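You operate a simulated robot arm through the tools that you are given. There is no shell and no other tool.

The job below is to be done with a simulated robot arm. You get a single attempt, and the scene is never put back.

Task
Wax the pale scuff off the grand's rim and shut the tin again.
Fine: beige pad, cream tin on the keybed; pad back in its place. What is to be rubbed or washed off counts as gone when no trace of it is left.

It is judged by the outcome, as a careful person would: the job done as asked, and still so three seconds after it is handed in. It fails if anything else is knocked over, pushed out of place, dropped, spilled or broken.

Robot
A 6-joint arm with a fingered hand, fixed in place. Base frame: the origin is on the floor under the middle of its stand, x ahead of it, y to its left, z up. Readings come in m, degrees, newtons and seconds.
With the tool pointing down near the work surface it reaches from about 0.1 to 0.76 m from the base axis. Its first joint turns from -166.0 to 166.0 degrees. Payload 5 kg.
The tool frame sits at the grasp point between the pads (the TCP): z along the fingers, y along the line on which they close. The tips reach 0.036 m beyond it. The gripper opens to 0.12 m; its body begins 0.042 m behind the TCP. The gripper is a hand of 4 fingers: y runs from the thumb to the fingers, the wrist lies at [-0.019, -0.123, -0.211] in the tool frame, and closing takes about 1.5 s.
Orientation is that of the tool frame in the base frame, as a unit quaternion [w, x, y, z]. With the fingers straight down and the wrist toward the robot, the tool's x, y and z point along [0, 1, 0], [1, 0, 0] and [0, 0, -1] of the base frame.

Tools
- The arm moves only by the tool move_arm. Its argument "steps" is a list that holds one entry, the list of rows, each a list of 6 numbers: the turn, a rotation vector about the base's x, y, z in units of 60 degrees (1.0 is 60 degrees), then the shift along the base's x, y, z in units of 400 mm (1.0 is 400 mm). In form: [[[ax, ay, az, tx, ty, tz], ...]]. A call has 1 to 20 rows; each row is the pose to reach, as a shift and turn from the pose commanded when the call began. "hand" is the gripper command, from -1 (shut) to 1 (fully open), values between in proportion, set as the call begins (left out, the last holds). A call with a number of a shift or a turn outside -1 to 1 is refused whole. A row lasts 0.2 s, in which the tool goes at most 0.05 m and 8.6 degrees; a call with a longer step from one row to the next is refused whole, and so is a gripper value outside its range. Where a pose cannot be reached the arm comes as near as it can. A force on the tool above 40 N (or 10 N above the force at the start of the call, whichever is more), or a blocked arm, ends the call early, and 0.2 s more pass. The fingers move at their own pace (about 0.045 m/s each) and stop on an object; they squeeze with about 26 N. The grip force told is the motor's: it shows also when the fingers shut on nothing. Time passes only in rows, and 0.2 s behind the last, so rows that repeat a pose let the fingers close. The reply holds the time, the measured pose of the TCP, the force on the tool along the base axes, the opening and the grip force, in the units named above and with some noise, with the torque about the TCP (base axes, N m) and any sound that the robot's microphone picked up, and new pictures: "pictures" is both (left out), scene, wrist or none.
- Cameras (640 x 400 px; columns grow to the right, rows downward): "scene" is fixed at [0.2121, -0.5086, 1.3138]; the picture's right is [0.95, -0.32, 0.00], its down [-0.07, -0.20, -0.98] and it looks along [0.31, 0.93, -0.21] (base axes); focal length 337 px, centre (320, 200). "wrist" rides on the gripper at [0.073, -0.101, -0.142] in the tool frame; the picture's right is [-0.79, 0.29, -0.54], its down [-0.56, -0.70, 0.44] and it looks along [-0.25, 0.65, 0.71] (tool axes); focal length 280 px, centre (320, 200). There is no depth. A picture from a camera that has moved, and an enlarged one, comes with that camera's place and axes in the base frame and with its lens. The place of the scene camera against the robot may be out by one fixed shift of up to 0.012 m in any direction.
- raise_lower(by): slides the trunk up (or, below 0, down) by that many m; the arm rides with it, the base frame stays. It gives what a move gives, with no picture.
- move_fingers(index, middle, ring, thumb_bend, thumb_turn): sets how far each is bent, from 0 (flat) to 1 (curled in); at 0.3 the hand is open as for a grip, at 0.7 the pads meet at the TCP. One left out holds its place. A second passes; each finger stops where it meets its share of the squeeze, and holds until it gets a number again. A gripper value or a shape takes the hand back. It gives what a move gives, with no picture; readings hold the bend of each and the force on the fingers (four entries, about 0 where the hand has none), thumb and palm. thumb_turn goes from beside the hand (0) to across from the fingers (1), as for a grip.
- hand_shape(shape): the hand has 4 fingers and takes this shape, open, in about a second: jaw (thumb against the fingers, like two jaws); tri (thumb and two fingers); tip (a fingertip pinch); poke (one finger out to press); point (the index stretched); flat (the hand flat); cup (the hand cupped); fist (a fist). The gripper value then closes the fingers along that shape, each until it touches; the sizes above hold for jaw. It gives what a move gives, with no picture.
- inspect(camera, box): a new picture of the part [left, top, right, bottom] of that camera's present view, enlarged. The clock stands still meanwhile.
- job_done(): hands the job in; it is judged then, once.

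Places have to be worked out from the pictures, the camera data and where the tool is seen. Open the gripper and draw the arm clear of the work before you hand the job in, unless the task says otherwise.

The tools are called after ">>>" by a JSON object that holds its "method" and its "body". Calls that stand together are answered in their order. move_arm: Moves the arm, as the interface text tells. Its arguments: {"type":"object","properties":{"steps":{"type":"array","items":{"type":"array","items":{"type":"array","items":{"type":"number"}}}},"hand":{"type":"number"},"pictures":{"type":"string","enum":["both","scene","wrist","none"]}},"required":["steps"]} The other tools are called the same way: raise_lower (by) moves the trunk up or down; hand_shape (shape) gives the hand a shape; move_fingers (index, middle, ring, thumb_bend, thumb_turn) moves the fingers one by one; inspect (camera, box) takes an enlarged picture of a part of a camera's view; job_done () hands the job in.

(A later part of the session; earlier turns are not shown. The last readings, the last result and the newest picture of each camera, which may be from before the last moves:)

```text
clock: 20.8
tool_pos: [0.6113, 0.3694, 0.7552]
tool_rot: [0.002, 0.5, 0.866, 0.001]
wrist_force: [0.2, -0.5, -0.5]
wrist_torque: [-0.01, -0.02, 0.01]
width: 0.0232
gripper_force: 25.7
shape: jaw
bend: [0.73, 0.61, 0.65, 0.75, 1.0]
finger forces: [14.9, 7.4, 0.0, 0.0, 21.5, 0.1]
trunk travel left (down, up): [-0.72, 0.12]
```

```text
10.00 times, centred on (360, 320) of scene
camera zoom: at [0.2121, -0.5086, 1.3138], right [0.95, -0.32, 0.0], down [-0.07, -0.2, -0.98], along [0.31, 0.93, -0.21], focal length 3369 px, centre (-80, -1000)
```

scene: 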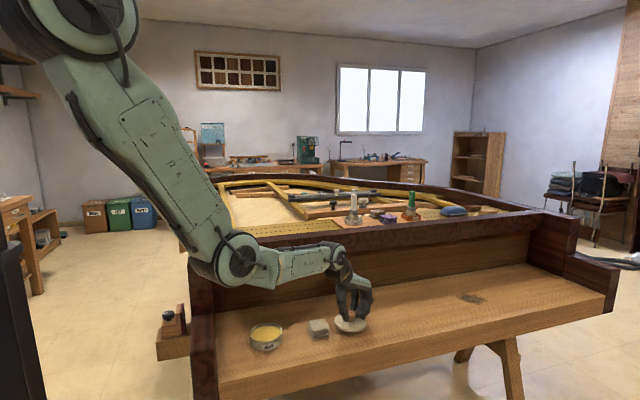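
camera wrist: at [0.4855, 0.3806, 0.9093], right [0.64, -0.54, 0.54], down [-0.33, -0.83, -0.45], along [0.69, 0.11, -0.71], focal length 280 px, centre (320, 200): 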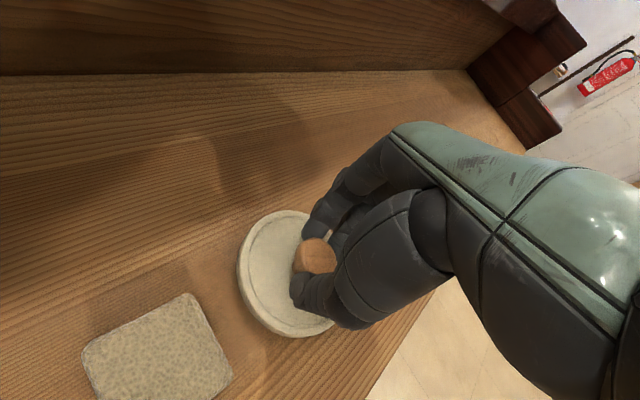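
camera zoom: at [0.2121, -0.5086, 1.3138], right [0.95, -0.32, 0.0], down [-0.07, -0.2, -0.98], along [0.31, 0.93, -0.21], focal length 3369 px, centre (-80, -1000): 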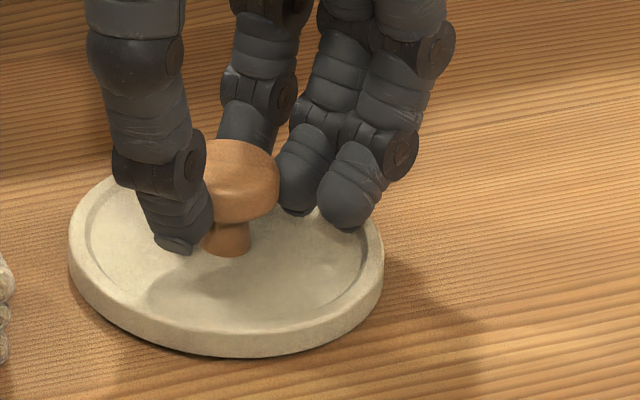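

Nearly there; another 2–3 mm.

>>> {"method": "move_arm", "body": {"steps": [[[0, 0, 0, 0, 0, -0.004], [0, 0, 0, 0, 0, -0.007]]], "pictures": "none"}}

>>> {"method": "inspect", "body": {"camera": "scene", "box": [330, 300, 390, 340]}}

```text
clock: 21.4
tool_pos: [0.6107, 0.368, 0.7531]
tool_rot: [0.002, 0.5, 0.866, 0.002]
wrist_force: [-1.0, -0.2, 3.0]
wrist_torque: [-0.03, 0.01, -0.01]
width: 0.0235
gripper_force: 25.7
shape: jaw
bend: [0.73, 0.61, 0.65, 0.75, 1.0]
finger forces: [14.7, 8.1, 0.0, 0.1, 22.8, 0.1]
trunk travel left (down, up): [-0.72, 0.12]
```

```text
10.00 times, centred on (360, 320) of scene
camera zoom: at [0.2121, -0.5086, 1.3138], right [0.95, -0.32, 0.0], down [-0.07, -0.2, -0.98], along [0.31, 0.93, -0.21], focal length 3369 px, centre (-80, -1000)
```

zoom: 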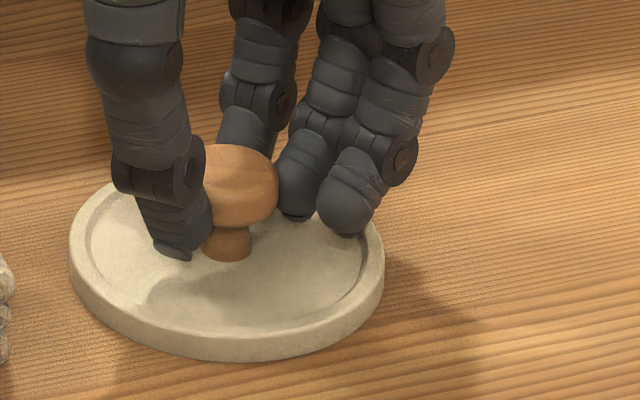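

The lid is seated on the keybed (3 N up). I open the fingers gently to release the knob.

>>> {"method": "move_arm", "body": {"steps": [[[0, 0, 0, 0, 0, 0], [0, 0, 0, 0, 0, 0], [0, 0, 0, 0, 0, 0], [0, 0, 0, 0, 0, 0], [0, 0, 0, 0, 0, 0]]], "hand": 0.2, "pictures": "none"}}

>>> {"method": "inspect", "body": {"camera": "scene", "box": [310, 280, 400, 340]}}

>>> {"method": "inspect", "body": {"camera": "wrist", "box": [60, 180, 400, 400]}}

```text
clock: 22.6
tool_pos: [0.6094, 0.3674, 0.7523]
tool_rot: [0.001, 0.5, 0.866, 0.002]
wrist_force: [-0.2, 0.0, -0.5]
wrist_torque: [0.01, 0.05, -0.03]
width: 0.0715
gripper_force: 0.2
shape: jaw
bend: [0.73, 0.41, 0.38, 0.65, 1.0]
finger forces: [0.1, 0.0, 0.0, 0.0, 0.0, 0.0]
trunk travel left (down, up): [-0.72, 0.12]
```

```text
6.67 times, centred on (355, 310) of scene
camera zoom: at [0.2121, -0.5086, 1.3138], right [0.95, -0.32, 0.0], down [-0.07, -0.2, -0.98], along [0.31, 0.93, -0.21], focal length 2246 px, centre (87, -533)
```

zoom: 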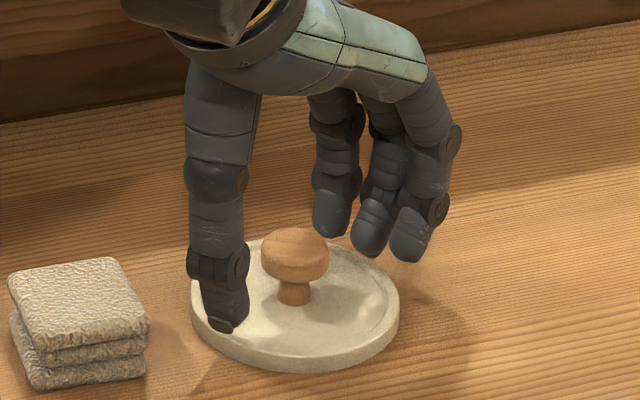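

```text
1.82 times, centred on (230, 290) of wrist
camera zoom: at [0.4856, 0.3808, 0.894], right [0.64, -0.54, 0.54], down [-0.33, -0.83, -0.45], along [0.69, 0.11, -0.71], focal length 510 px, centre (484, 36)
```

zoom: 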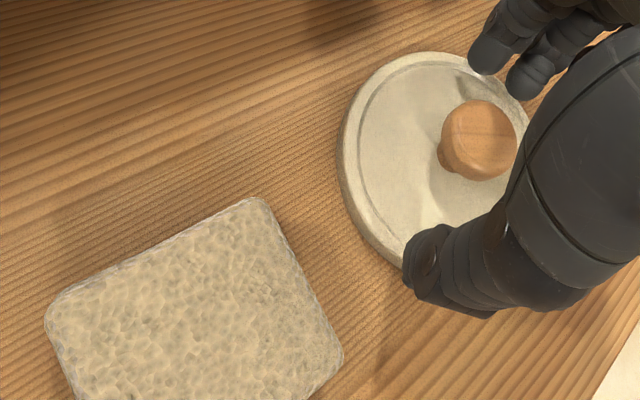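

The lid is released and sits flat. I rise clear of the knob, then turn the hand to yaw 90° and move above the pad, whose centre I measure at (0.506, 0.368), aligned with the axes.

>>> {"method": "move_arm", "body": {"steps": [[[0, 0, 0, 0, 0, 0.09], [0, 0, 0, 0, 0, 0.18], [0, 0, 0.125, -0.03, 0, 0.2], [0, 0, 0.25, -0.06, 0, 0.2], [0, 0, 0.375, -0.1, 0, 0.2], [0, 0, 0.5, -0.13, 0, 0.2], [0, 0, 0.625, -0.16, 0, 0.2], [0, 0, 0.75, -0.2, 0, 0.2], [0, 0, 0.875, -0.23, 0, 0.2], [0, 0, 1.0, -0.259, 0, 0.2]]], "hand": 0.5}}

>>> {"method": "inspect", "body": {"camera": "scene", "box": [230, 260, 390, 360]}}

```text
clock: 24.8
tool_pos: [0.5061, 0.3688, 0.832]
tool_rot: [0.0, -0.001, 1.0, 0.002]
wrist_force: [-0.2, 1.2, -0.4]
wrist_torque: [0.01, -0.02, -0.01]
width: 0.0898
gripper_force: 0.1
shape: jaw
bend: [0.26, 0.36, 0.34, 0.56, 0.99]
finger forces: [0.1, 0.0, 0.1, 0.1, 0.0, 0.0]
trunk travel left (down, up): [-0.72, 0.12]
camera wrist: at [0.4344, 0.267, 0.9739], right [0.79, 0.29, 0.54], down [0.56, -0.7, -0.45], along [0.25, 0.66, -0.71], focal length 280 px, centre (320, 200)
```

scene: 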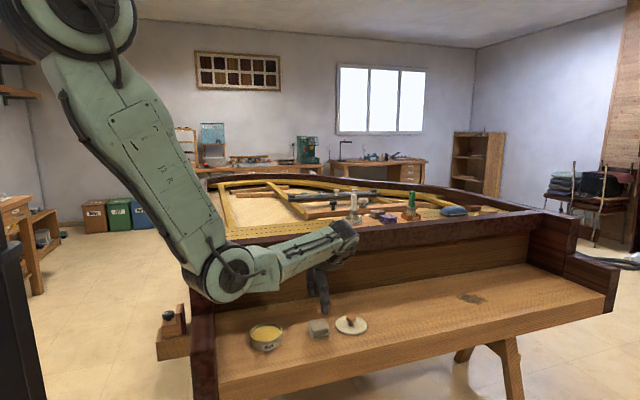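
wrist: 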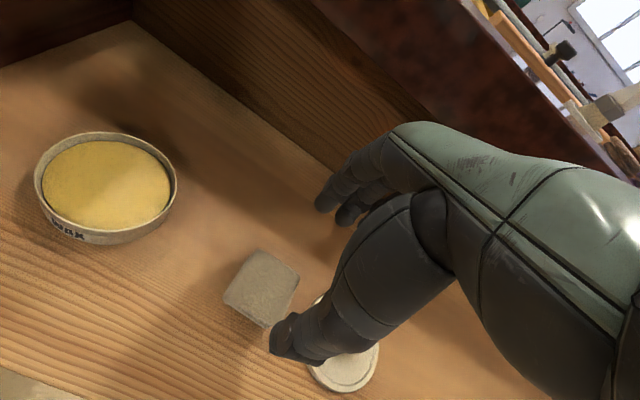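

```text
4.00 times, centred on (310, 310) of scene
camera zoom: at [0.2121, -0.5086, 1.3138], right [0.95, -0.32, 0.0], down [-0.07, -0.2, -0.98], along [0.31, 0.93, -0.21], focal length 1348 px, centre (360, -240)
```

zoom: 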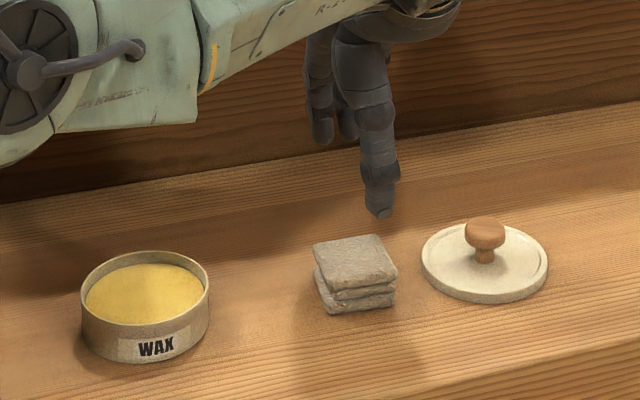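

Good, everything stayed in place, and the wax level is a few mm below the tin's rim. I zoom the wrist view to verify pad centring before descending.

>>> {"method": "inspect", "body": {"camera": "wrist", "box": [190, 220, 350, 320]}}

>>> {"method": "inspect", "body": {"camera": "wrist", "box": [20, 110, 200, 260]}}

```text
4.00 times, centred on (270, 270) of wrist
camera zoom: at [0.4344, 0.267, 0.9739], right [0.79, 0.29, 0.54], down [0.56, -0.7, -0.45], along [0.25, 0.66, -0.71], focal length 1122 px, centre (520, -80)
```

zoom: 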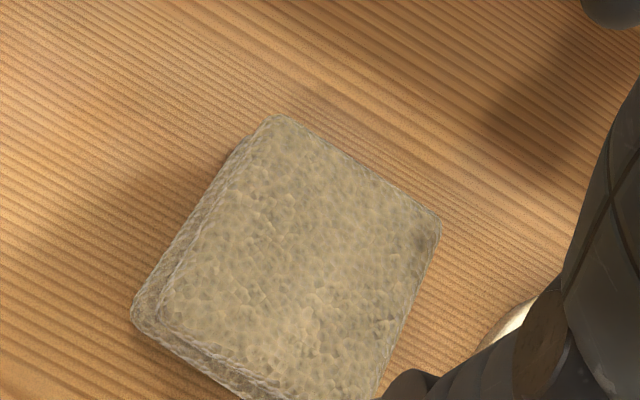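

```text
2.67 times, centred on (110, 185) of wrist
camera zoom: at [0.4344, 0.267, 0.9739], right [0.79, 0.29, 0.54], down [0.56, -0.7, -0.45], along [0.25, 0.66, -0.71], focal length 748 px, centre (880, 240)
```

zoom: 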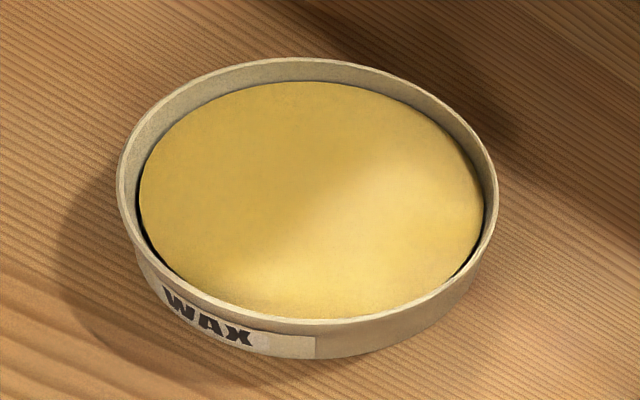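

The pad centre (0.507, 0.3695) lines up with the grasp point. I descend to about z=0.746 with the fingers open around it.

>>> {"method": "move_arm", "body": {"steps": [[[0, 0, 0, 0.002, 0.001, -0.08], [0, 0, 0, 0.002, 0.001, -0.15], [0, 0, 0, 0.002, 0.001, -0.19], [0, 0, 0, 0.002, 0.001, -0.215]]]}}

>>> {"method": "inspect", "body": {"camera": "scene", "box": [270, 270, 370, 350]}}

>>> {"method": "inspect", "body": {"camera": "wrist", "box": [190, 160, 430, 380]}}

```text
clock: 25.8
tool_pos: [0.5071, 0.3697, 0.7458]
tool_rot: [0.0, 0.0, 1.0, 0.002]
wrist_force: [-0.3, 0.8, -0.5]
wrist_torque: [0.02, -0.01, 0.01]
width: 0.0898
gripper_force: 0.1
shape: jaw
bend: [0.26, 0.36, 0.34, 0.56, 0.99]
finger forces: [0.0, 0.0, 0.1, 0.1, 0.0, 0.0]
trunk travel left (down, up): [-0.72, 0.12]
camera wrist: at [0.4348, 0.2676, 0.8879], right [0.79, 0.29, 0.54], down [0.56, -0.7, -0.45], along [0.25, 0.66, -0.71], focal length 280 px, centre (320, 200)
```

scene: 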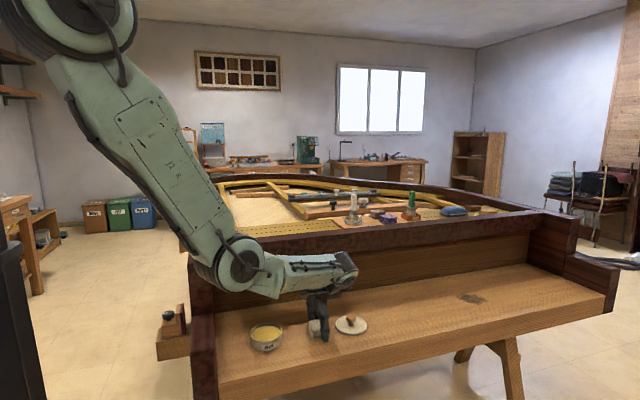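
wrist: 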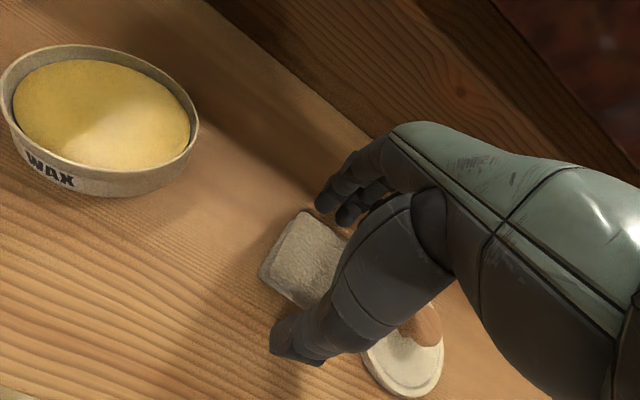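

```text
5.00 times, centred on (320, 310) of scene
camera zoom: at [0.2121, -0.5086, 1.3138], right [0.95, -0.32, 0.0], down [-0.07, -0.2, -0.98], along [0.31, 0.93, -0.21], focal length 1685 px, centre (320, -350)
```

zoom: 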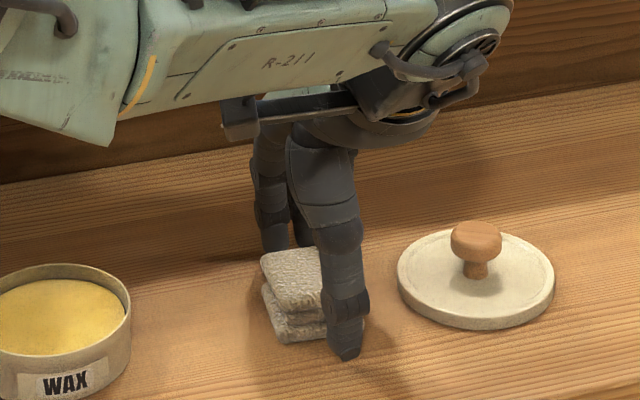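

```text
1.82 times, centred on (310, 270) of wrist
camera zoom: at [0.4348, 0.2676, 0.8879], right [0.79, 0.29, 0.54], down [0.56, -0.7, -0.45], along [0.25, 0.66, -0.71], focal length 510 px, centre (338, 73)
```

zoom: 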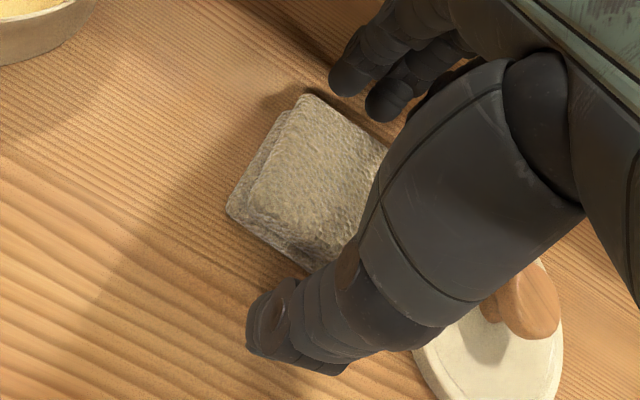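

Thumb and fingers straddle the pad nicely. I close on it.

>>> {"method": "move_arm", "body": {"steps": [[[0, 0, 0, 0, 0, 0], [0, 0, 0, 0, 0, 0], [0, 0, 0, 0, 0, 0], [0, 0, 0, 0, 0, 0], [0, 0, 0, 0, 0, 0], [0, 0, 0, 0, 0, 0], [0, 0, 0, 0, 0, 0]]], "hand": -1}}

>>> {"method": "inspect", "body": {"camera": "scene", "box": [270, 270, 370, 350]}}

>>> {"method": "inspect", "body": {"camera": "wrist", "box": [190, 160, 430, 380]}}

```text
clock: 27.4
tool_pos: [0.5072, 0.3691, 0.7464]
tool_rot: [0.0, 0.0, 1.0, 0.001]
wrist_force: [0.4, -0.1, -0.2]
wrist_torque: [0.03, 0.0, 0.02]
width: 0.0503
gripper_force: 25.6
shape: jaw
bend: [0.74, 0.48, 0.5, 0.73, 1.0]
finger forces: [13.9, 8.1, 0.3, 0.0, 22.3, 0.1]
trunk travel left (down, up): [-0.72, 0.12]
camera wrist: at [0.4346, 0.2675, 0.8881], right [0.79, 0.29, 0.54], down [0.56, -0.7, -0.45], along [0.25, 0.66, -0.71], focal length 280 px, centre (320, 200)
```

scene: 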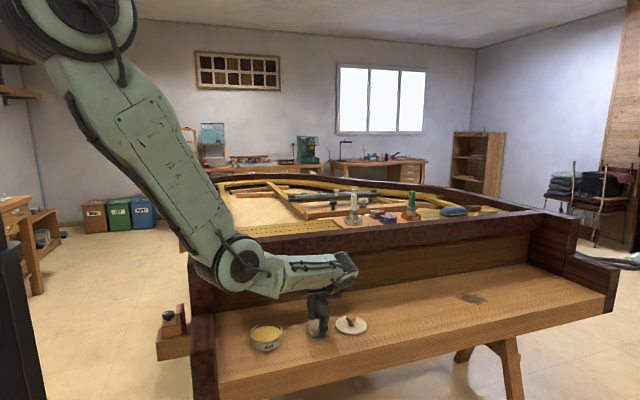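
wrist: 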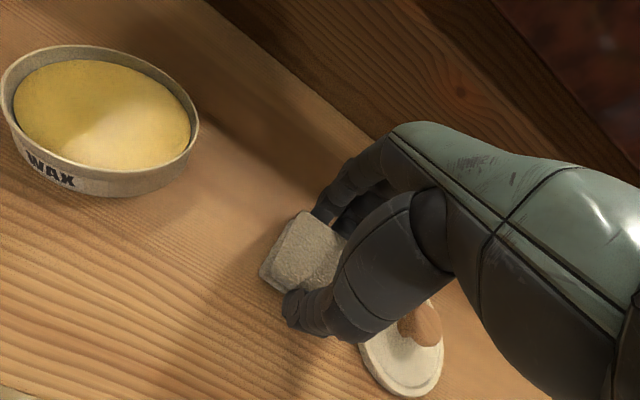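

```text
5.00 times, centred on (320, 310) of scene
camera zoom: at [0.2121, -0.5086, 1.3138], right [0.95, -0.32, 0.0], down [-0.07, -0.2, -0.98], along [0.31, 0.93, -0.21], focal length 1685 px, centre (320, -350)
```

zoom: 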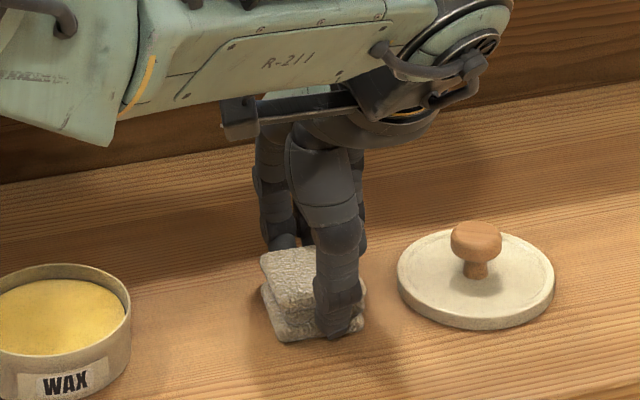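

```text
1.82 times, centred on (310, 270) of wrist
camera zoom: at [0.4346, 0.2675, 0.8881], right [0.79, 0.29, 0.54], down [0.56, -0.7, -0.45], along [0.25, 0.66, -0.71], focal length 510 px, centre (338, 73)
```

zoom: 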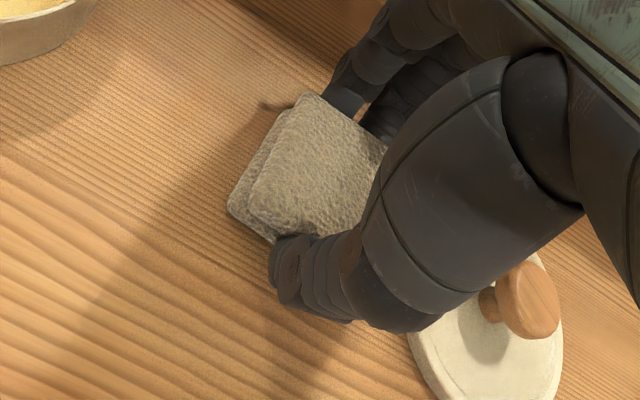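

The pad is gripped (thumb 22 N, index 14 N, middle 8 N) and hasn't shifted. I lift it and move toward the tin, still well above the rim.

>>> {"method": "move_arm", "body": {"steps": [[[0, 0, 0, 0, 0, 0.03], [0, 0, 0, 0, 0, 0.08], [0, 0, 0, 0, 0, 0.15], [0, 0, 0, 0, 0, 0.2]]]}}

>>> {"method": "inspect", "body": {"camera": "scene", "box": [250, 240, 370, 340]}}

```text
clock: 28.4
tool_pos: [0.5076, 0.3688, 0.8278]
tool_rot: [-0.001, 0.0, 1.0, 0.002]
wrist_force: [0.1, -0.7, 0.2]
wrist_torque: [-0.02, 0.06, 0.02]
width: 0.0507
gripper_force: 26.4
shape: jaw
bend: [0.74, 0.48, 0.5, 0.73, 1.0]
finger forces: [13.9, 8.2, 0.3, 0.1, 22.3, 0.1]
trunk travel left (down, up): [-0.72, 0.12]
camera wrist: at [0.4344, 0.2676, 0.9686], right [0.79, 0.29, 0.54], down [0.56, -0.7, -0.45], along [0.25, 0.66, -0.71], focal length 280 px, centre (320, 200)
```

scene: 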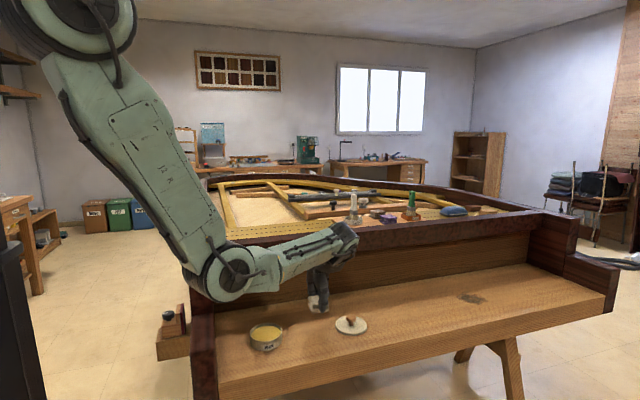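
wrist: 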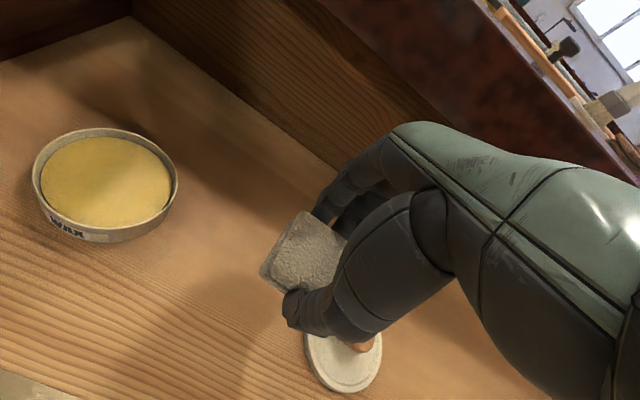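

```text
4.00 times, centred on (310, 290) of scene
camera zoom: at [0.2121, -0.5086, 1.3138], right [0.95, -0.32, 0.0], down [-0.07, -0.2, -0.98], along [0.31, 0.93, -0.21], focal length 1348 px, centre (360, -160)
```

zoom: 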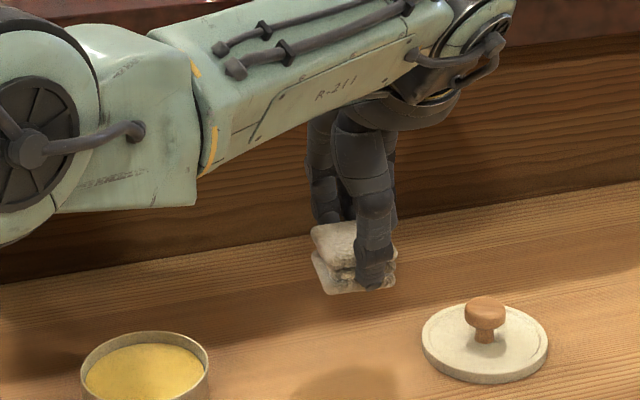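

The pad is held firmly with its underside exposed. I raise the trunk back to the top for elbow clearance before going to the tin.

>>> {"method": "raise_lower", "body": {"by": 0.12}}

```text
clock: 29.9
tool_pos: [0.5067, 0.3693, 0.9465]
tool_rot: [0.0, -0.001, 1.0, 0.002]
wrist_force: [0.7, -0.2, -1.3]
wrist_torque: [0.0, -0.03, 0.0]
width: 0.0507
gripper_force: 26.2
shape: jaw
bend: [0.74, 0.48, 0.5, 0.73, 1.0]
finger forces: [13.9, 8.2, 0.3, 0.0, 22.4, 0.0]
trunk travel left (down, up): [-0.84, 0.0]
```

Now to above the tin centre (0.347, 0.379), stopping at z≈0.82.

>>> {"method": "move_arm", "body": {"steps": [[[0, 0, 0, -0.1, 0.005, 0], [0, 0, 0, -0.2, 0.01, -0.03], [0, 0, 0, -0.3, 0.018, -0.09], [0, 0, 0, -0.399, 0.024, -0.15], [0, 0, 0, -0.399, 0.024, -0.23], [0, 0, 0, -0.399, 0.024, -0.316]]]}}

>>> {"method": "inspect", "body": {"camera": "scene", "box": [210, 270, 330, 370]}}

>>> {"method": "inspect", "body": {"camera": "wrist", "box": [160, 160, 400, 380]}}

```text
clock: 31.2
tool_pos: [0.348, 0.3795, 0.8199]
tool_rot: [0.0, 0.0, 1.0, 0.002]
wrist_force: [0.4, 0.3, -0.2]
wrist_torque: [-0.02, -0.01, 0.01]
width: 0.0506
gripper_force: 25.7
shape: jaw
bend: [0.74, 0.48, 0.5, 0.73, 1.0]
finger forces: [13.9, 8.3, 0.3, 0.1, 22.5, 0.0]
trunk travel left (down, up): [-0.84, 0.0]
camera wrist: at [0.276, 0.278, 0.9613], right [0.79, 0.29, 0.54], down [0.56, -0.7, -0.45], along [0.25, 0.66, -0.71], focal length 280 px, centre (320, 200)
```

scene: 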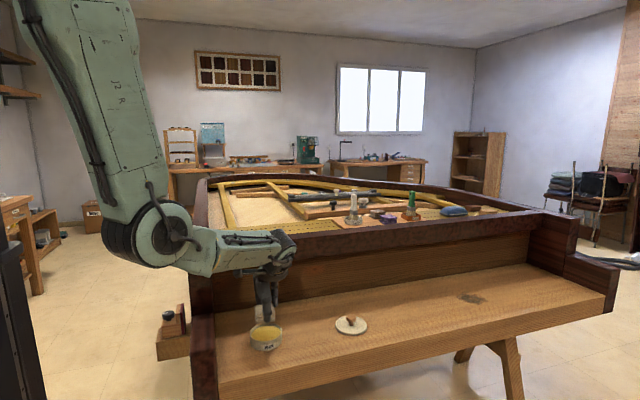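
wrist: 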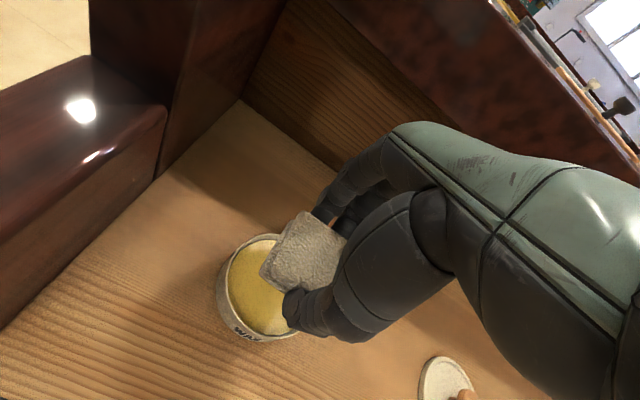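

```text
4.00 times, centred on (270, 320) of scene
camera zoom: at [0.2121, -0.5086, 1.3138], right [0.95, -0.32, 0.0], down [-0.07, -0.2, -0.98], along [0.31, 0.93, -0.21], focal length 1348 px, centre (520, -280)
```

zoom: 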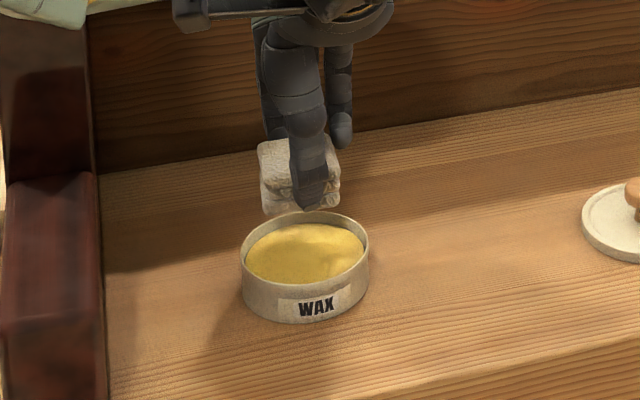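

```text
1.82 times, centred on (280, 270) of wrist
camera zoom: at [0.276, 0.278, 0.9613], right [0.79, 0.29, 0.54], down [0.56, -0.7, -0.45], along [0.25, 0.66, -0.71], focal length 510 px, centre (393, 73)
```

zoom: 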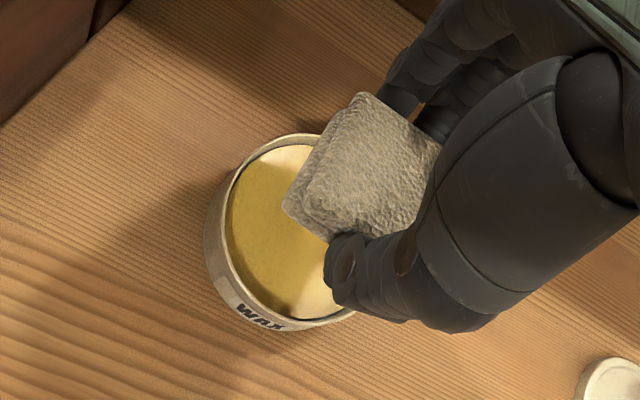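

The pad is centred over the open tin and fits inside its rim. I lower it toward the wax, slowing near z≈0.775.

>>> {"method": "move_arm", "body": {"steps": [[[0, 0, 0, 0, 0, -0.05], [0, 0, 0, 0, 0, -0.09], [0, 0, 0, 0, 0, -0.11], [0, 0, 0, 0, 0, -0.115]]], "pictures": "none"}}

>>> {"method": "inspect", "body": {"camera": "scene", "box": [225, 290, 305, 360]}}

>>> {"method": "inspect", "body": {"camera": "wrist", "box": [160, 160, 400, 380]}}

```text
clock: 32.2
tool_pos: [0.3485, 0.3798, 0.7746]
tool_rot: [-0.002, 0.001, 1.0, 0.001]
wrist_force: [0.5, 0.3, -0.2]
wrist_torque: [-0.03, 0.0, -0.03]
width: 0.0506
gripper_force: 26.4
shape: jaw
bend: [0.74, 0.48, 0.5, 0.73, 1.0]
finger forces: [13.8, 8.3, 0.3, 0.0, 22.3, 0.0]
trunk travel left (down, up): [-0.84, 0.0]
```

```text
5.71 times, centred on (265, 325) of scene
camera zoom: at [0.2121, -0.5086, 1.3138], right [0.95, -0.32, 0.0], down [-0.07, -0.2, -0.98], along [0.31, 0.93, -0.21], focal length 1925 px, centre (634, -514)
```

zoom: 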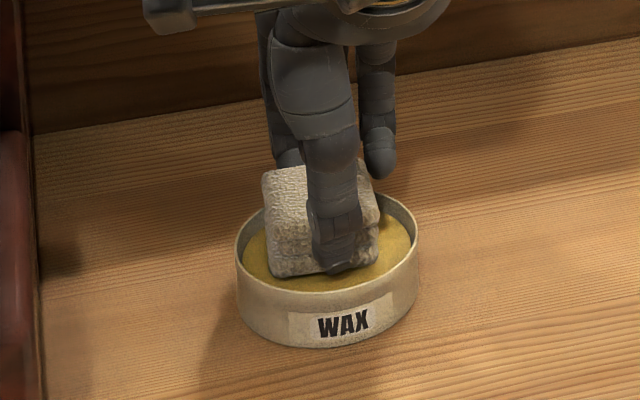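

```text
1.82 times, centred on (280, 270) of wrist
camera zoom: at [0.2756, 0.2776, 0.9156], right [0.79, 0.29, 0.54], down [0.56, -0.7, -0.45], along [0.25, 0.66, -0.71], focal length 510 px, centre (393, 73)
```

zoom: 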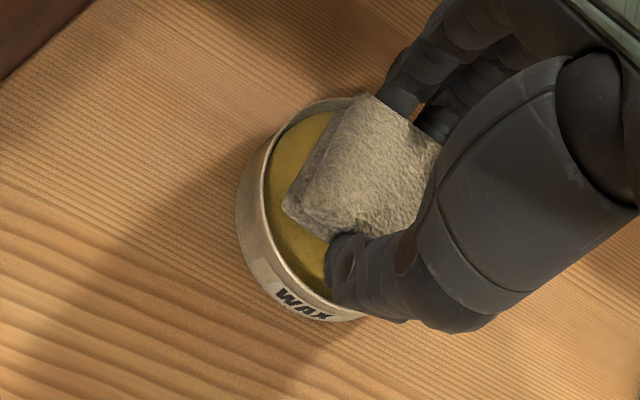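

The pad is just above the wax and centred. Lowering in 1.6 mm steps to touch it.

>>> {"method": "move_arm", "body": {"steps": [[[0, 0, 0, 0, 0, -0.004], [0, 0, 0, 0, 0, -0.008]]], "pictures": "none"}}

>>> {"method": "move_arm", "body": {"steps": [[[0, 0, 0, 0, 0, -0.004], [0, 0, 0, 0, 0, -0.008]]], "pictures": "none"}}

```text
clock: 32.9
tool_pos: [0.3473, 0.3786, 0.7721]
tool_rot: [-0.001, 0.0, 1.0, 0.002]
wrist_force: [-0.2, 0.0, -0.2]
wrist_torque: [0.0, 0.0, -0.03]
width: 0.0507
gripper_force: 26.1
shape: jaw
bend: [0.74, 0.48, 0.5, 0.73, 1.0]
finger forces: [13.8, 8.3, 0.3, 0.2, 22.3, 0.0]
trunk travel left (down, up): [-0.84, 0.0]
```

```text
clock: 33.5
tool_pos: [0.3471, 0.3788, 0.7688]
tool_rot: [0.001, 0.001, 1.0, 0.002]
wrist_force: [0.3, -0.5, 5.2]
wrist_torque: [0.09, -0.04, -0.02]
width: 0.0504
gripper_force: 25.5
shape: jaw
bend: [0.74, 0.48, 0.51, 0.73, 1.0]
finger forces: [14.0, 8.4, 0.5, 0.1, 23.5, 0.0]
trunk travel left (down, up): [-0.84, 0.0]
```

5 N of contact at z≈0.769, as expected for pad on wax. I check the picture.

>>> {"method": "inspect", "body": {"camera": "scene", "box": [240, 300, 300, 350]}}

>>> {"method": "inspect", "body": {"camera": "wrist", "box": [200, 180, 360, 340]}}

```text
8.00 times, centred on (270, 325) of scene
camera zoom: at [0.2121, -0.5086, 1.3138], right [0.95, -0.32, 0.0], down [-0.07, -0.2, -0.98], along [0.31, 0.93, -0.21], focal length 2696 px, centre (720, -800)
```

zoom: 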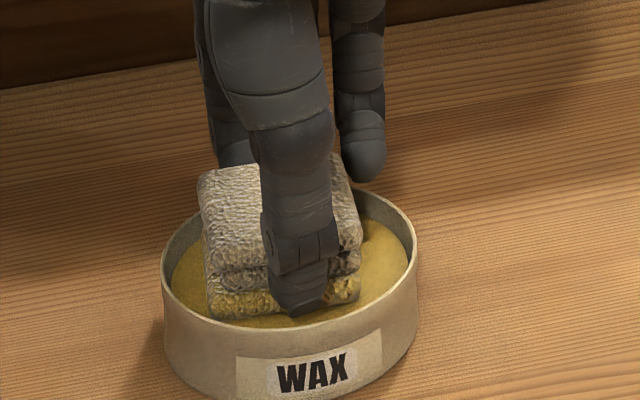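

```text
2.50 times, centred on (280, 260) of wrist
camera zoom: at [0.2749, 0.2774, 0.9103], right [0.79, 0.28, 0.54], down [0.56, -0.7, -0.45], along [0.25, 0.66, -0.71], focal length 701 px, centre (420, 50)
```

zoom: 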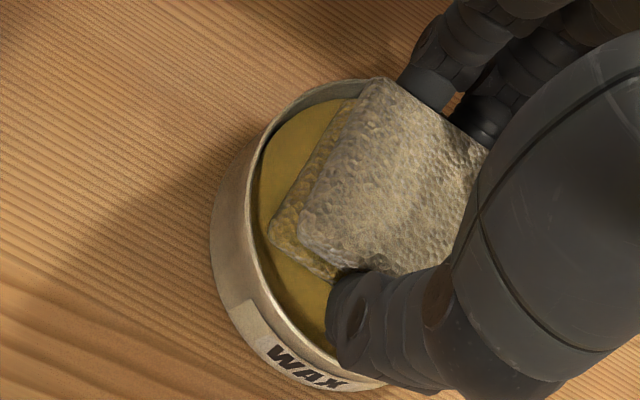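

The pad's lower layer has turned yellow with wax. I lift it straight out of the tin, up to z≈1.12.

>>> {"method": "move_arm", "body": {"steps": [[[0, 0, 0, 0, 0, 0.02], [0, 0, 0, 0, 0, 0.06], [0, 0, 0, 0, 0, 0.14], [0, 0, 0, 0, 0, 0.25], [0, 0, 0, 0, 0, 0.36], [0, 0, 0, 0, 0, 0.48], [0, 0, 0, 0, 0, 0.6], [0, 0, 0, 0, 0, 0.72], [0, 0, 0, 0, 0, 0.8], [0, 0, 0, 0, 0, 0.87]]]}}

>>> {"method": "inspect", "body": {"camera": "scene", "box": [210, 270, 370, 370]}}

```text
clock: 35.6
tool_pos: [0.3469, 0.3781, 1.1168]
tool_rot: [-0.002, 0.0, 1.0, 0.002]
wrist_force: [0.1, -0.5, 0.1]
wrist_torque: [-0.02, 0.0, -0.01]
width: 0.0504
gripper_force: 26.0
shape: jaw
bend: [0.74, 0.48, 0.51, 0.73, 1.0]
finger forces: [13.9, 8.3, 0.3, 0.0, 22.2, 0.1]
trunk travel left (down, up): [-0.84, 0.0]
camera wrist: at [0.2752, 0.2776, 1.2585], right [0.79, 0.29, 0.54], down [0.56, -0.7, -0.45], along [0.25, 0.65, -0.71], focal length 280 px, centre (320, 200)
```

scene: 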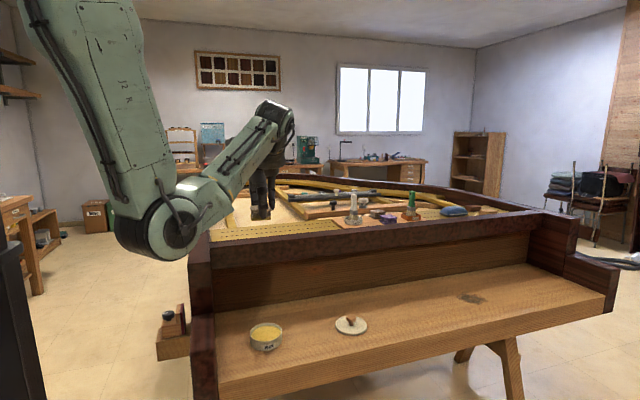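
wrist: 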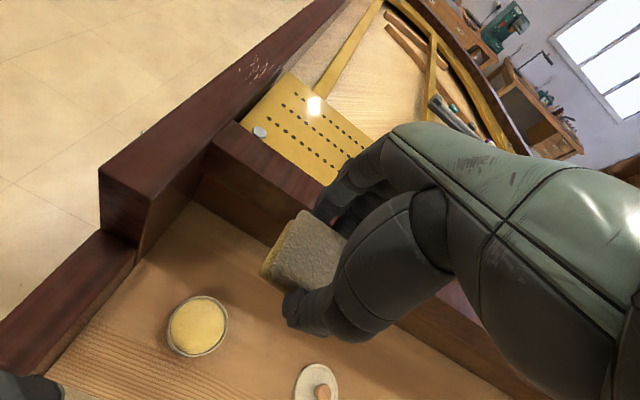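

```text
4.00 times, centred on (290, 320) of scene
camera zoom: at [0.2121, -0.5086, 1.3138], right [0.95, -0.32, 0.0], down [-0.07, -0.2, -0.98], along [0.31, 0.93, -0.21], focal length 1348 px, centre (440, -280)
```

zoom: 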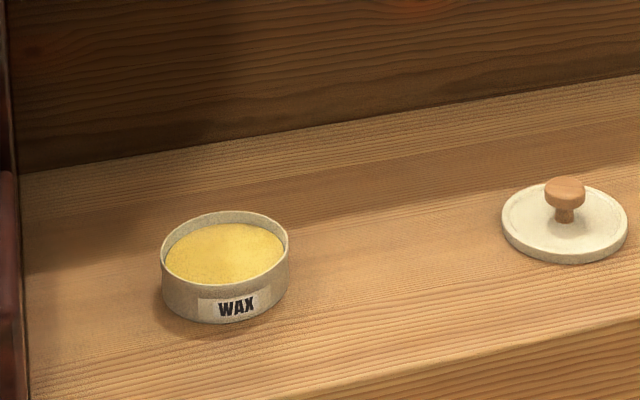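

The tin stayed in place. The scuff is visible in the wrist view on the left rim at about (0.182, 0.722). I zoom in on it for its extent.

>>> {"method": "inspect", "body": {"camera": "wrist", "box": [210, 40, 310, 110]}}

>>> {"method": "inspect", "body": {"camera": "scene", "box": [180, 215, 250, 260]}}

```text
5.71 times, centred on (260, 75) of wrist
camera zoom: at [0.2752, 0.2776, 1.2585], right [0.79, 0.29, 0.54], down [0.56, -0.7, -0.45], along [0.25, 0.65, -0.71], focal length 1602 px, centre (663, 914)
```

zoom: 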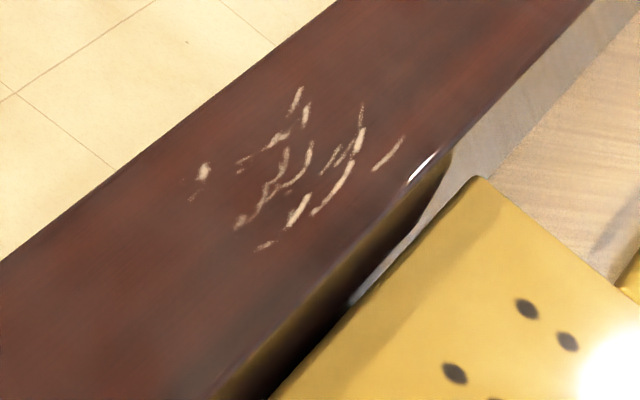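

```text
8.89 times, centred on (215, 238) of scene
camera zoom: at [0.2121, -0.5086, 1.3138], right [0.95, -0.32, 0.0], down [-0.07, -0.2, -0.98], along [0.31, 0.93, -0.21], focal length 2995 px, centre (1253, -133)
```

zoom: 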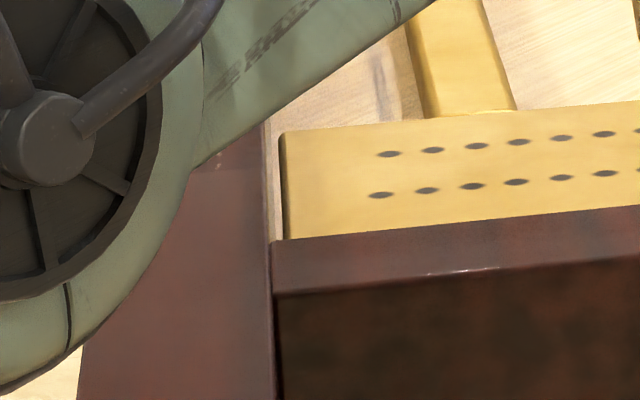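

The scuff covers x≈0.165–0.197, y≈0.678–0.772 on the rim top (rim x 0.150–0.208, z≈0.953). I carry the waxed pad over the piano to above its near half.

>>> {"method": "move_arm", "body": {"steps": [[[0, 0, 0, -0.05, 0.1, 0], [0, 0, 0, -0.1, 0.2, 0], [0, 0, 0, -0.16, 0.31, 0], [0, 0, 0, -0.21, 0.42, 0], [0, 0, 0, -0.26, 0.52, 0], [0, 0, 0, -0.31, 0.62, 0], [0, 0, 0, -0.36, 0.72, -0.03], [0, 0, 0, -0.415, 0.805, -0.08], [0, 0, 0, -0.415, 0.805, -0.14]]]}}

>>> {"method": "inspect", "body": {"camera": "wrist", "box": [160, 160, 400, 380]}}

>>> {"method": "inspect", "body": {"camera": "scene", "box": [150, 180, 270, 270]}}

```text
refused: row 3 steps farther than a row can; nothing moved
```

```text
1.82 times, centred on (280, 270) of wrist
camera zoom: at [0.2752, 0.2776, 1.2585], right [0.79, 0.29, 0.54], down [0.56, -0.7, -0.45], along [0.25, 0.65, -0.71], focal length 510 px, centre (393, 73)
```

zoom: 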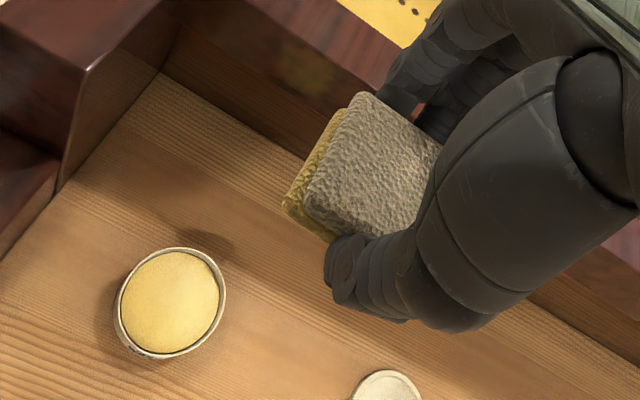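

```text
4.44 times, centred on (210, 225) of scene
camera zoom: at [0.2121, -0.5086, 1.3138], right [0.95, -0.32, 0.0], down [-0.07, -0.2, -0.98], along [0.31, 0.93, -0.21], focal length 1498 px, centre (809, 89)
```

zoom: 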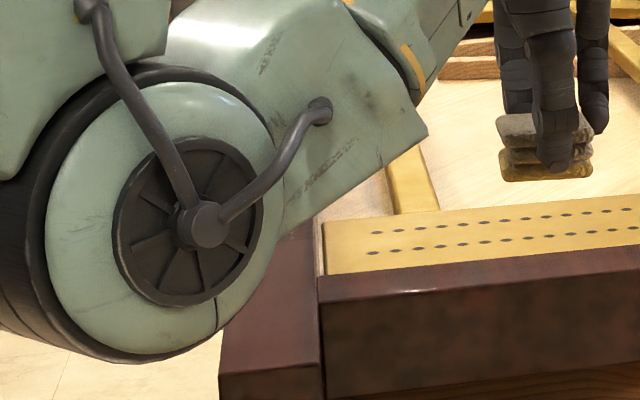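

The call was refused since one row was slightly too long (nothing moved). I resend it with shorter steps.

>>> {"method": "move_arm", "body": {"steps": [[[0, 0, 0, -0.05, 0.09, 0], [0, 0, 0, -0.1, 0.18, 0], [0, 0, 0, -0.15, 0.27, 0], [0, 0, 0, -0.2, 0.36, 0], [0, 0, 0, -0.25, 0.45, 0], [0, 0, 0, -0.29, 0.54, 0], [0, 0, 0, -0.33, 0.63, 0], [0, 0, 0, -0.37, 0.72, 0], [0, 0, 0, -0.415, 0.805, 0], [0, 0, 0, -0.415, 0.805, -0.08], [0, 0, 0, -0.415, 0.805, -0.14]]]}}

>>> {"method": "inspect", "body": {"camera": "wrist", "box": [160, 160, 400, 380]}}

>>> {"method": "inspect", "body": {"camera": "scene", "box": [150, 180, 270, 270]}}

```text
clock: 38.0
tool_pos: [0.1827, 0.7019, 1.06]
tool_rot: [0.0, 0.0, 1.0, 0.003]
wrist_force: [0.2, -0.6, 0.1]
wrist_torque: [0.01, -0.02, -0.01]
width: 0.0503
gripper_force: 26.6
shape: jaw
bend: [0.74, 0.48, 0.51, 0.73, 1.0]
finger forces: [13.8, 8.2, 0.2, 0.1, 22.4, 0.0]
trunk travel left (down, up): [-0.84, 0.0]
camera wrist: at [0.1097, 0.6004, 1.2014], right [0.79, 0.29, 0.54], down [0.56, -0.7, -0.45], along [0.25, 0.66, -0.71], focal length 280 px, centre (320, 200)
```

scene: 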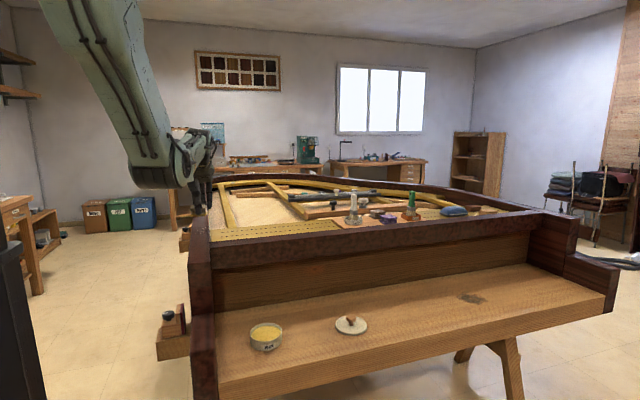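
wrist: 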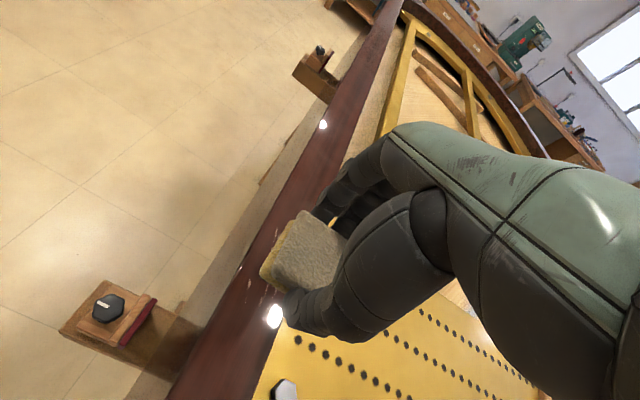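

```text
1.82 times, centred on (280, 270) of wrist
camera zoom: at [0.1097, 0.6004, 1.2014], right [0.79, 0.29, 0.54], down [0.56, -0.7, -0.45], along [0.25, 0.66, -0.71], focal length 510 px, centre (393, 73)
```

zoom: 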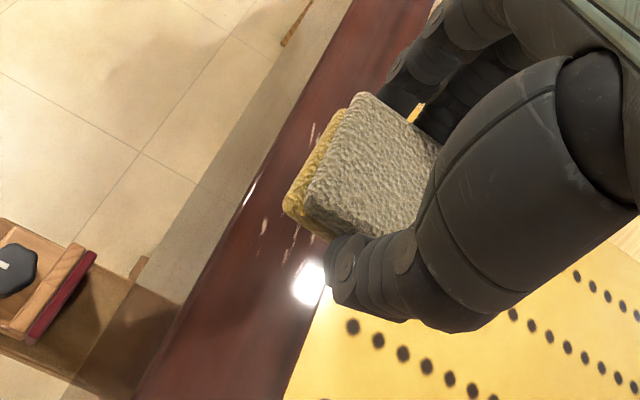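

```text
4.44 times, centred on (210, 225) of scene
camera zoom: at [0.2121, -0.5086, 1.3138], right [0.95, -0.32, 0.0], down [-0.07, -0.2, -0.98], along [0.31, 0.93, -0.21], focal length 1498 px, centre (809, 89)
```

zoom: 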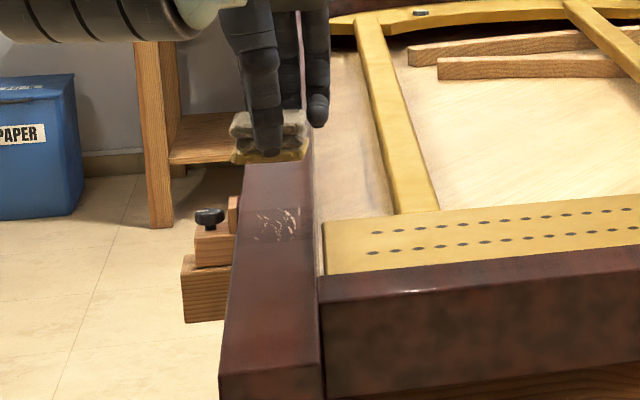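

The pad is above the scuff's near half, 5–6 cm above the rim. I descend, slowing near the expected contact at z≈1.003.

>>> {"method": "move_arm", "body": {"steps": [[[0, 0, 0, -0.004, 0, -0.06], [0, 0, 0, -0.004, 0, -0.1], [0, 0, 0, -0.004, 0, -0.12], [0, 0, 0, -0.004, 0, -0.128]]], "pictures": "none"}}

>>> {"method": "inspect", "body": {"camera": "scene", "box": [170, 200, 250, 260]}}

```text
clock: 39.0
tool_pos: [0.18, 0.7019, 1.0089]
tool_rot: [0.001, 0.0, 1.0, 0.002]
wrist_force: [-0.2, -0.3, -0.3]
wrist_torque: [0.02, 0.01, -0.01]
width: 0.05
gripper_force: 25.8
shape: jaw
bend: [0.74, 0.48, 0.51, 0.73, 1.0]
finger forces: [13.9, 8.3, 0.3, 0.1, 22.2, 0.0]
trunk travel left (down, up): [-0.84, 0.0]
```

```text
6.67 times, centred on (210, 230) of scene
camera zoom: at [0.2121, -0.5086, 1.3138], right [0.95, -0.32, 0.0], down [-0.07, -0.2, -0.98], along [0.31, 0.93, -0.21], focal length 2246 px, centre (1053, 0)
```

zoom: 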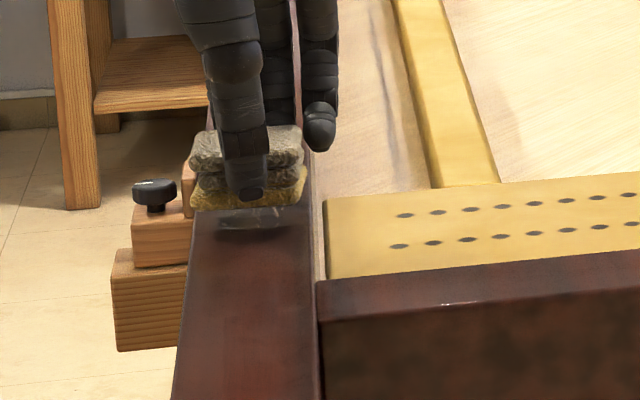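

The pad is just above the rim. I lower in 1.6 mm steps to contact.

>>> {"method": "move_arm", "body": {"steps": [[[0, 0, 0, 0, 0, -0.004], [0, 0, 0, 0, 0, -0.008]]], "pictures": "none"}}

>>> {"method": "move_arm", "body": {"steps": [[[0, 0, 0, 0, 0, -0.004], [0, 0, 0, 0, 0, -0.008]]], "pictures": "none"}}

```text
clock: 39.6
tool_pos: [0.1808, 0.7019, 1.0057]
tool_rot: [-0.001, 0.0, 1.0, 0.002]
wrist_force: [0.3, -0.1, -0.7]
wrist_torque: [-0.02, 0.01, 0.0]
width: 0.0503
gripper_force: 25.8
shape: jaw
bend: [0.74, 0.48, 0.51, 0.73, 1.0]
finger forces: [13.8, 8.4, 0.3, 0.1, 22.3, 0.0]
trunk travel left (down, up): [-0.84, 0.0]
```

```text
clock: 40.2
tool_pos: [0.1804, 0.7015, 1.0022]
tool_rot: [0.0, 0.0, 1.0, 0.002]
wrist_force: [0.6, 0.5, -0.3]
wrist_torque: [-0.02, -0.01, 0.03]
width: 0.0502
gripper_force: 25.5
shape: jaw
bend: [0.74, 0.48, 0.51, 0.73, 1.0]
finger forces: [13.9, 8.4, 0.3, 0.0, 22.2, 0.0]
trunk travel left (down, up): [-0.84, 0.0]
```

No contact yet at z=1.002; continuing in small steps.

>>> {"method": "move_arm", "body": {"steps": [[[0, 0, 0, 0, 0, -0.003], [0, 0, 0, 0, 0, -0.006]]], "pictures": "none"}}

>>> {"method": "move_arm", "body": {"steps": [[[0, 0, 0, 0, 0, -0.003], [0, 0, 0, 0, 0, -0.006]]], "pictures": "none"}}

```text
clock: 40.9
tool_pos: [0.1794, 0.7013, 1.0002]
tool_rot: [0.0, 0.0, 1.0, 0.002]
wrist_force: [-0.4, 0.4, -0.3]
wrist_torque: [0.0, -0.01, 0.0]
width: 0.0503
gripper_force: 25.6
shape: jaw
bend: [0.74, 0.48, 0.51, 0.73, 1.0]
finger forces: [13.9, 8.2, 0.4, 0.0, 22.4, 0.0]
trunk travel left (down, up): [-0.84, 0.0]
```

```text
clock: 41.5
tool_pos: [0.1796, 0.7008, 0.9978]
tool_rot: [0.0, 0.0, 1.0, 0.002]
wrist_force: [0.9, -0.6, -0.6]
wrist_torque: [-0.01, 0.0, -0.01]
width: 0.0502
gripper_force: 25.7
shape: jaw
bend: [0.74, 0.48, 0.51, 0.73, 1.0]
finger forces: [13.9, 8.4, 0.3, 0.0, 22.3, 0.0]
trunk travel left (down, up): [-0.84, 0.0]
```

>>> {"method": "inspect", "body": {"camera": "scene", "box": [180, 210, 230, 245]}}

>>> {"method": "inspect", "body": {"camera": "wrist", "box": [200, 180, 360, 340]}}

```text
11.43 times, centred on (205, 228) of scene
camera zoom: at [0.2121, -0.5086, 1.3138], right [0.95, -0.32, 0.0], down [-0.07, -0.2, -0.98], along [0.31, 0.93, -0.21], focal length 3851 px, centre (1634, -114)
```

zoom: 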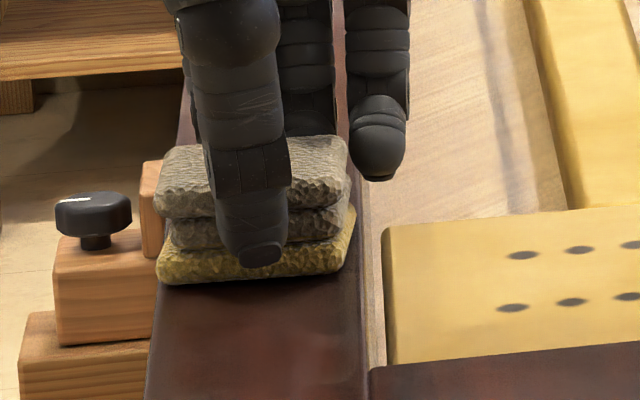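

```text
2.50 times, centred on (280, 260) of wrist
camera zoom: at [0.1075, 0.5995, 1.139], right [0.79, 0.29, 0.54], down [0.56, -0.7, -0.45], along [0.25, 0.66, -0.71], focal length 701 px, centre (420, 50)
```

zoom: 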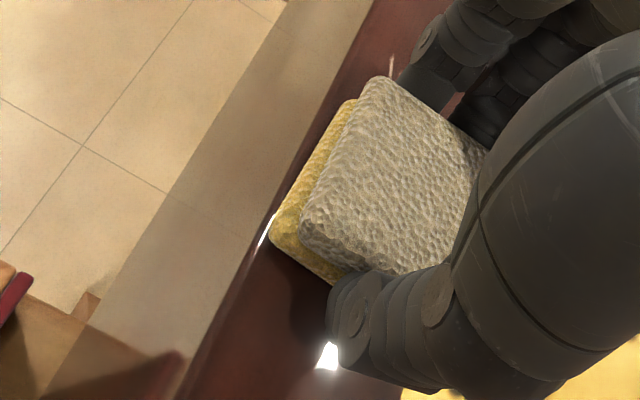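

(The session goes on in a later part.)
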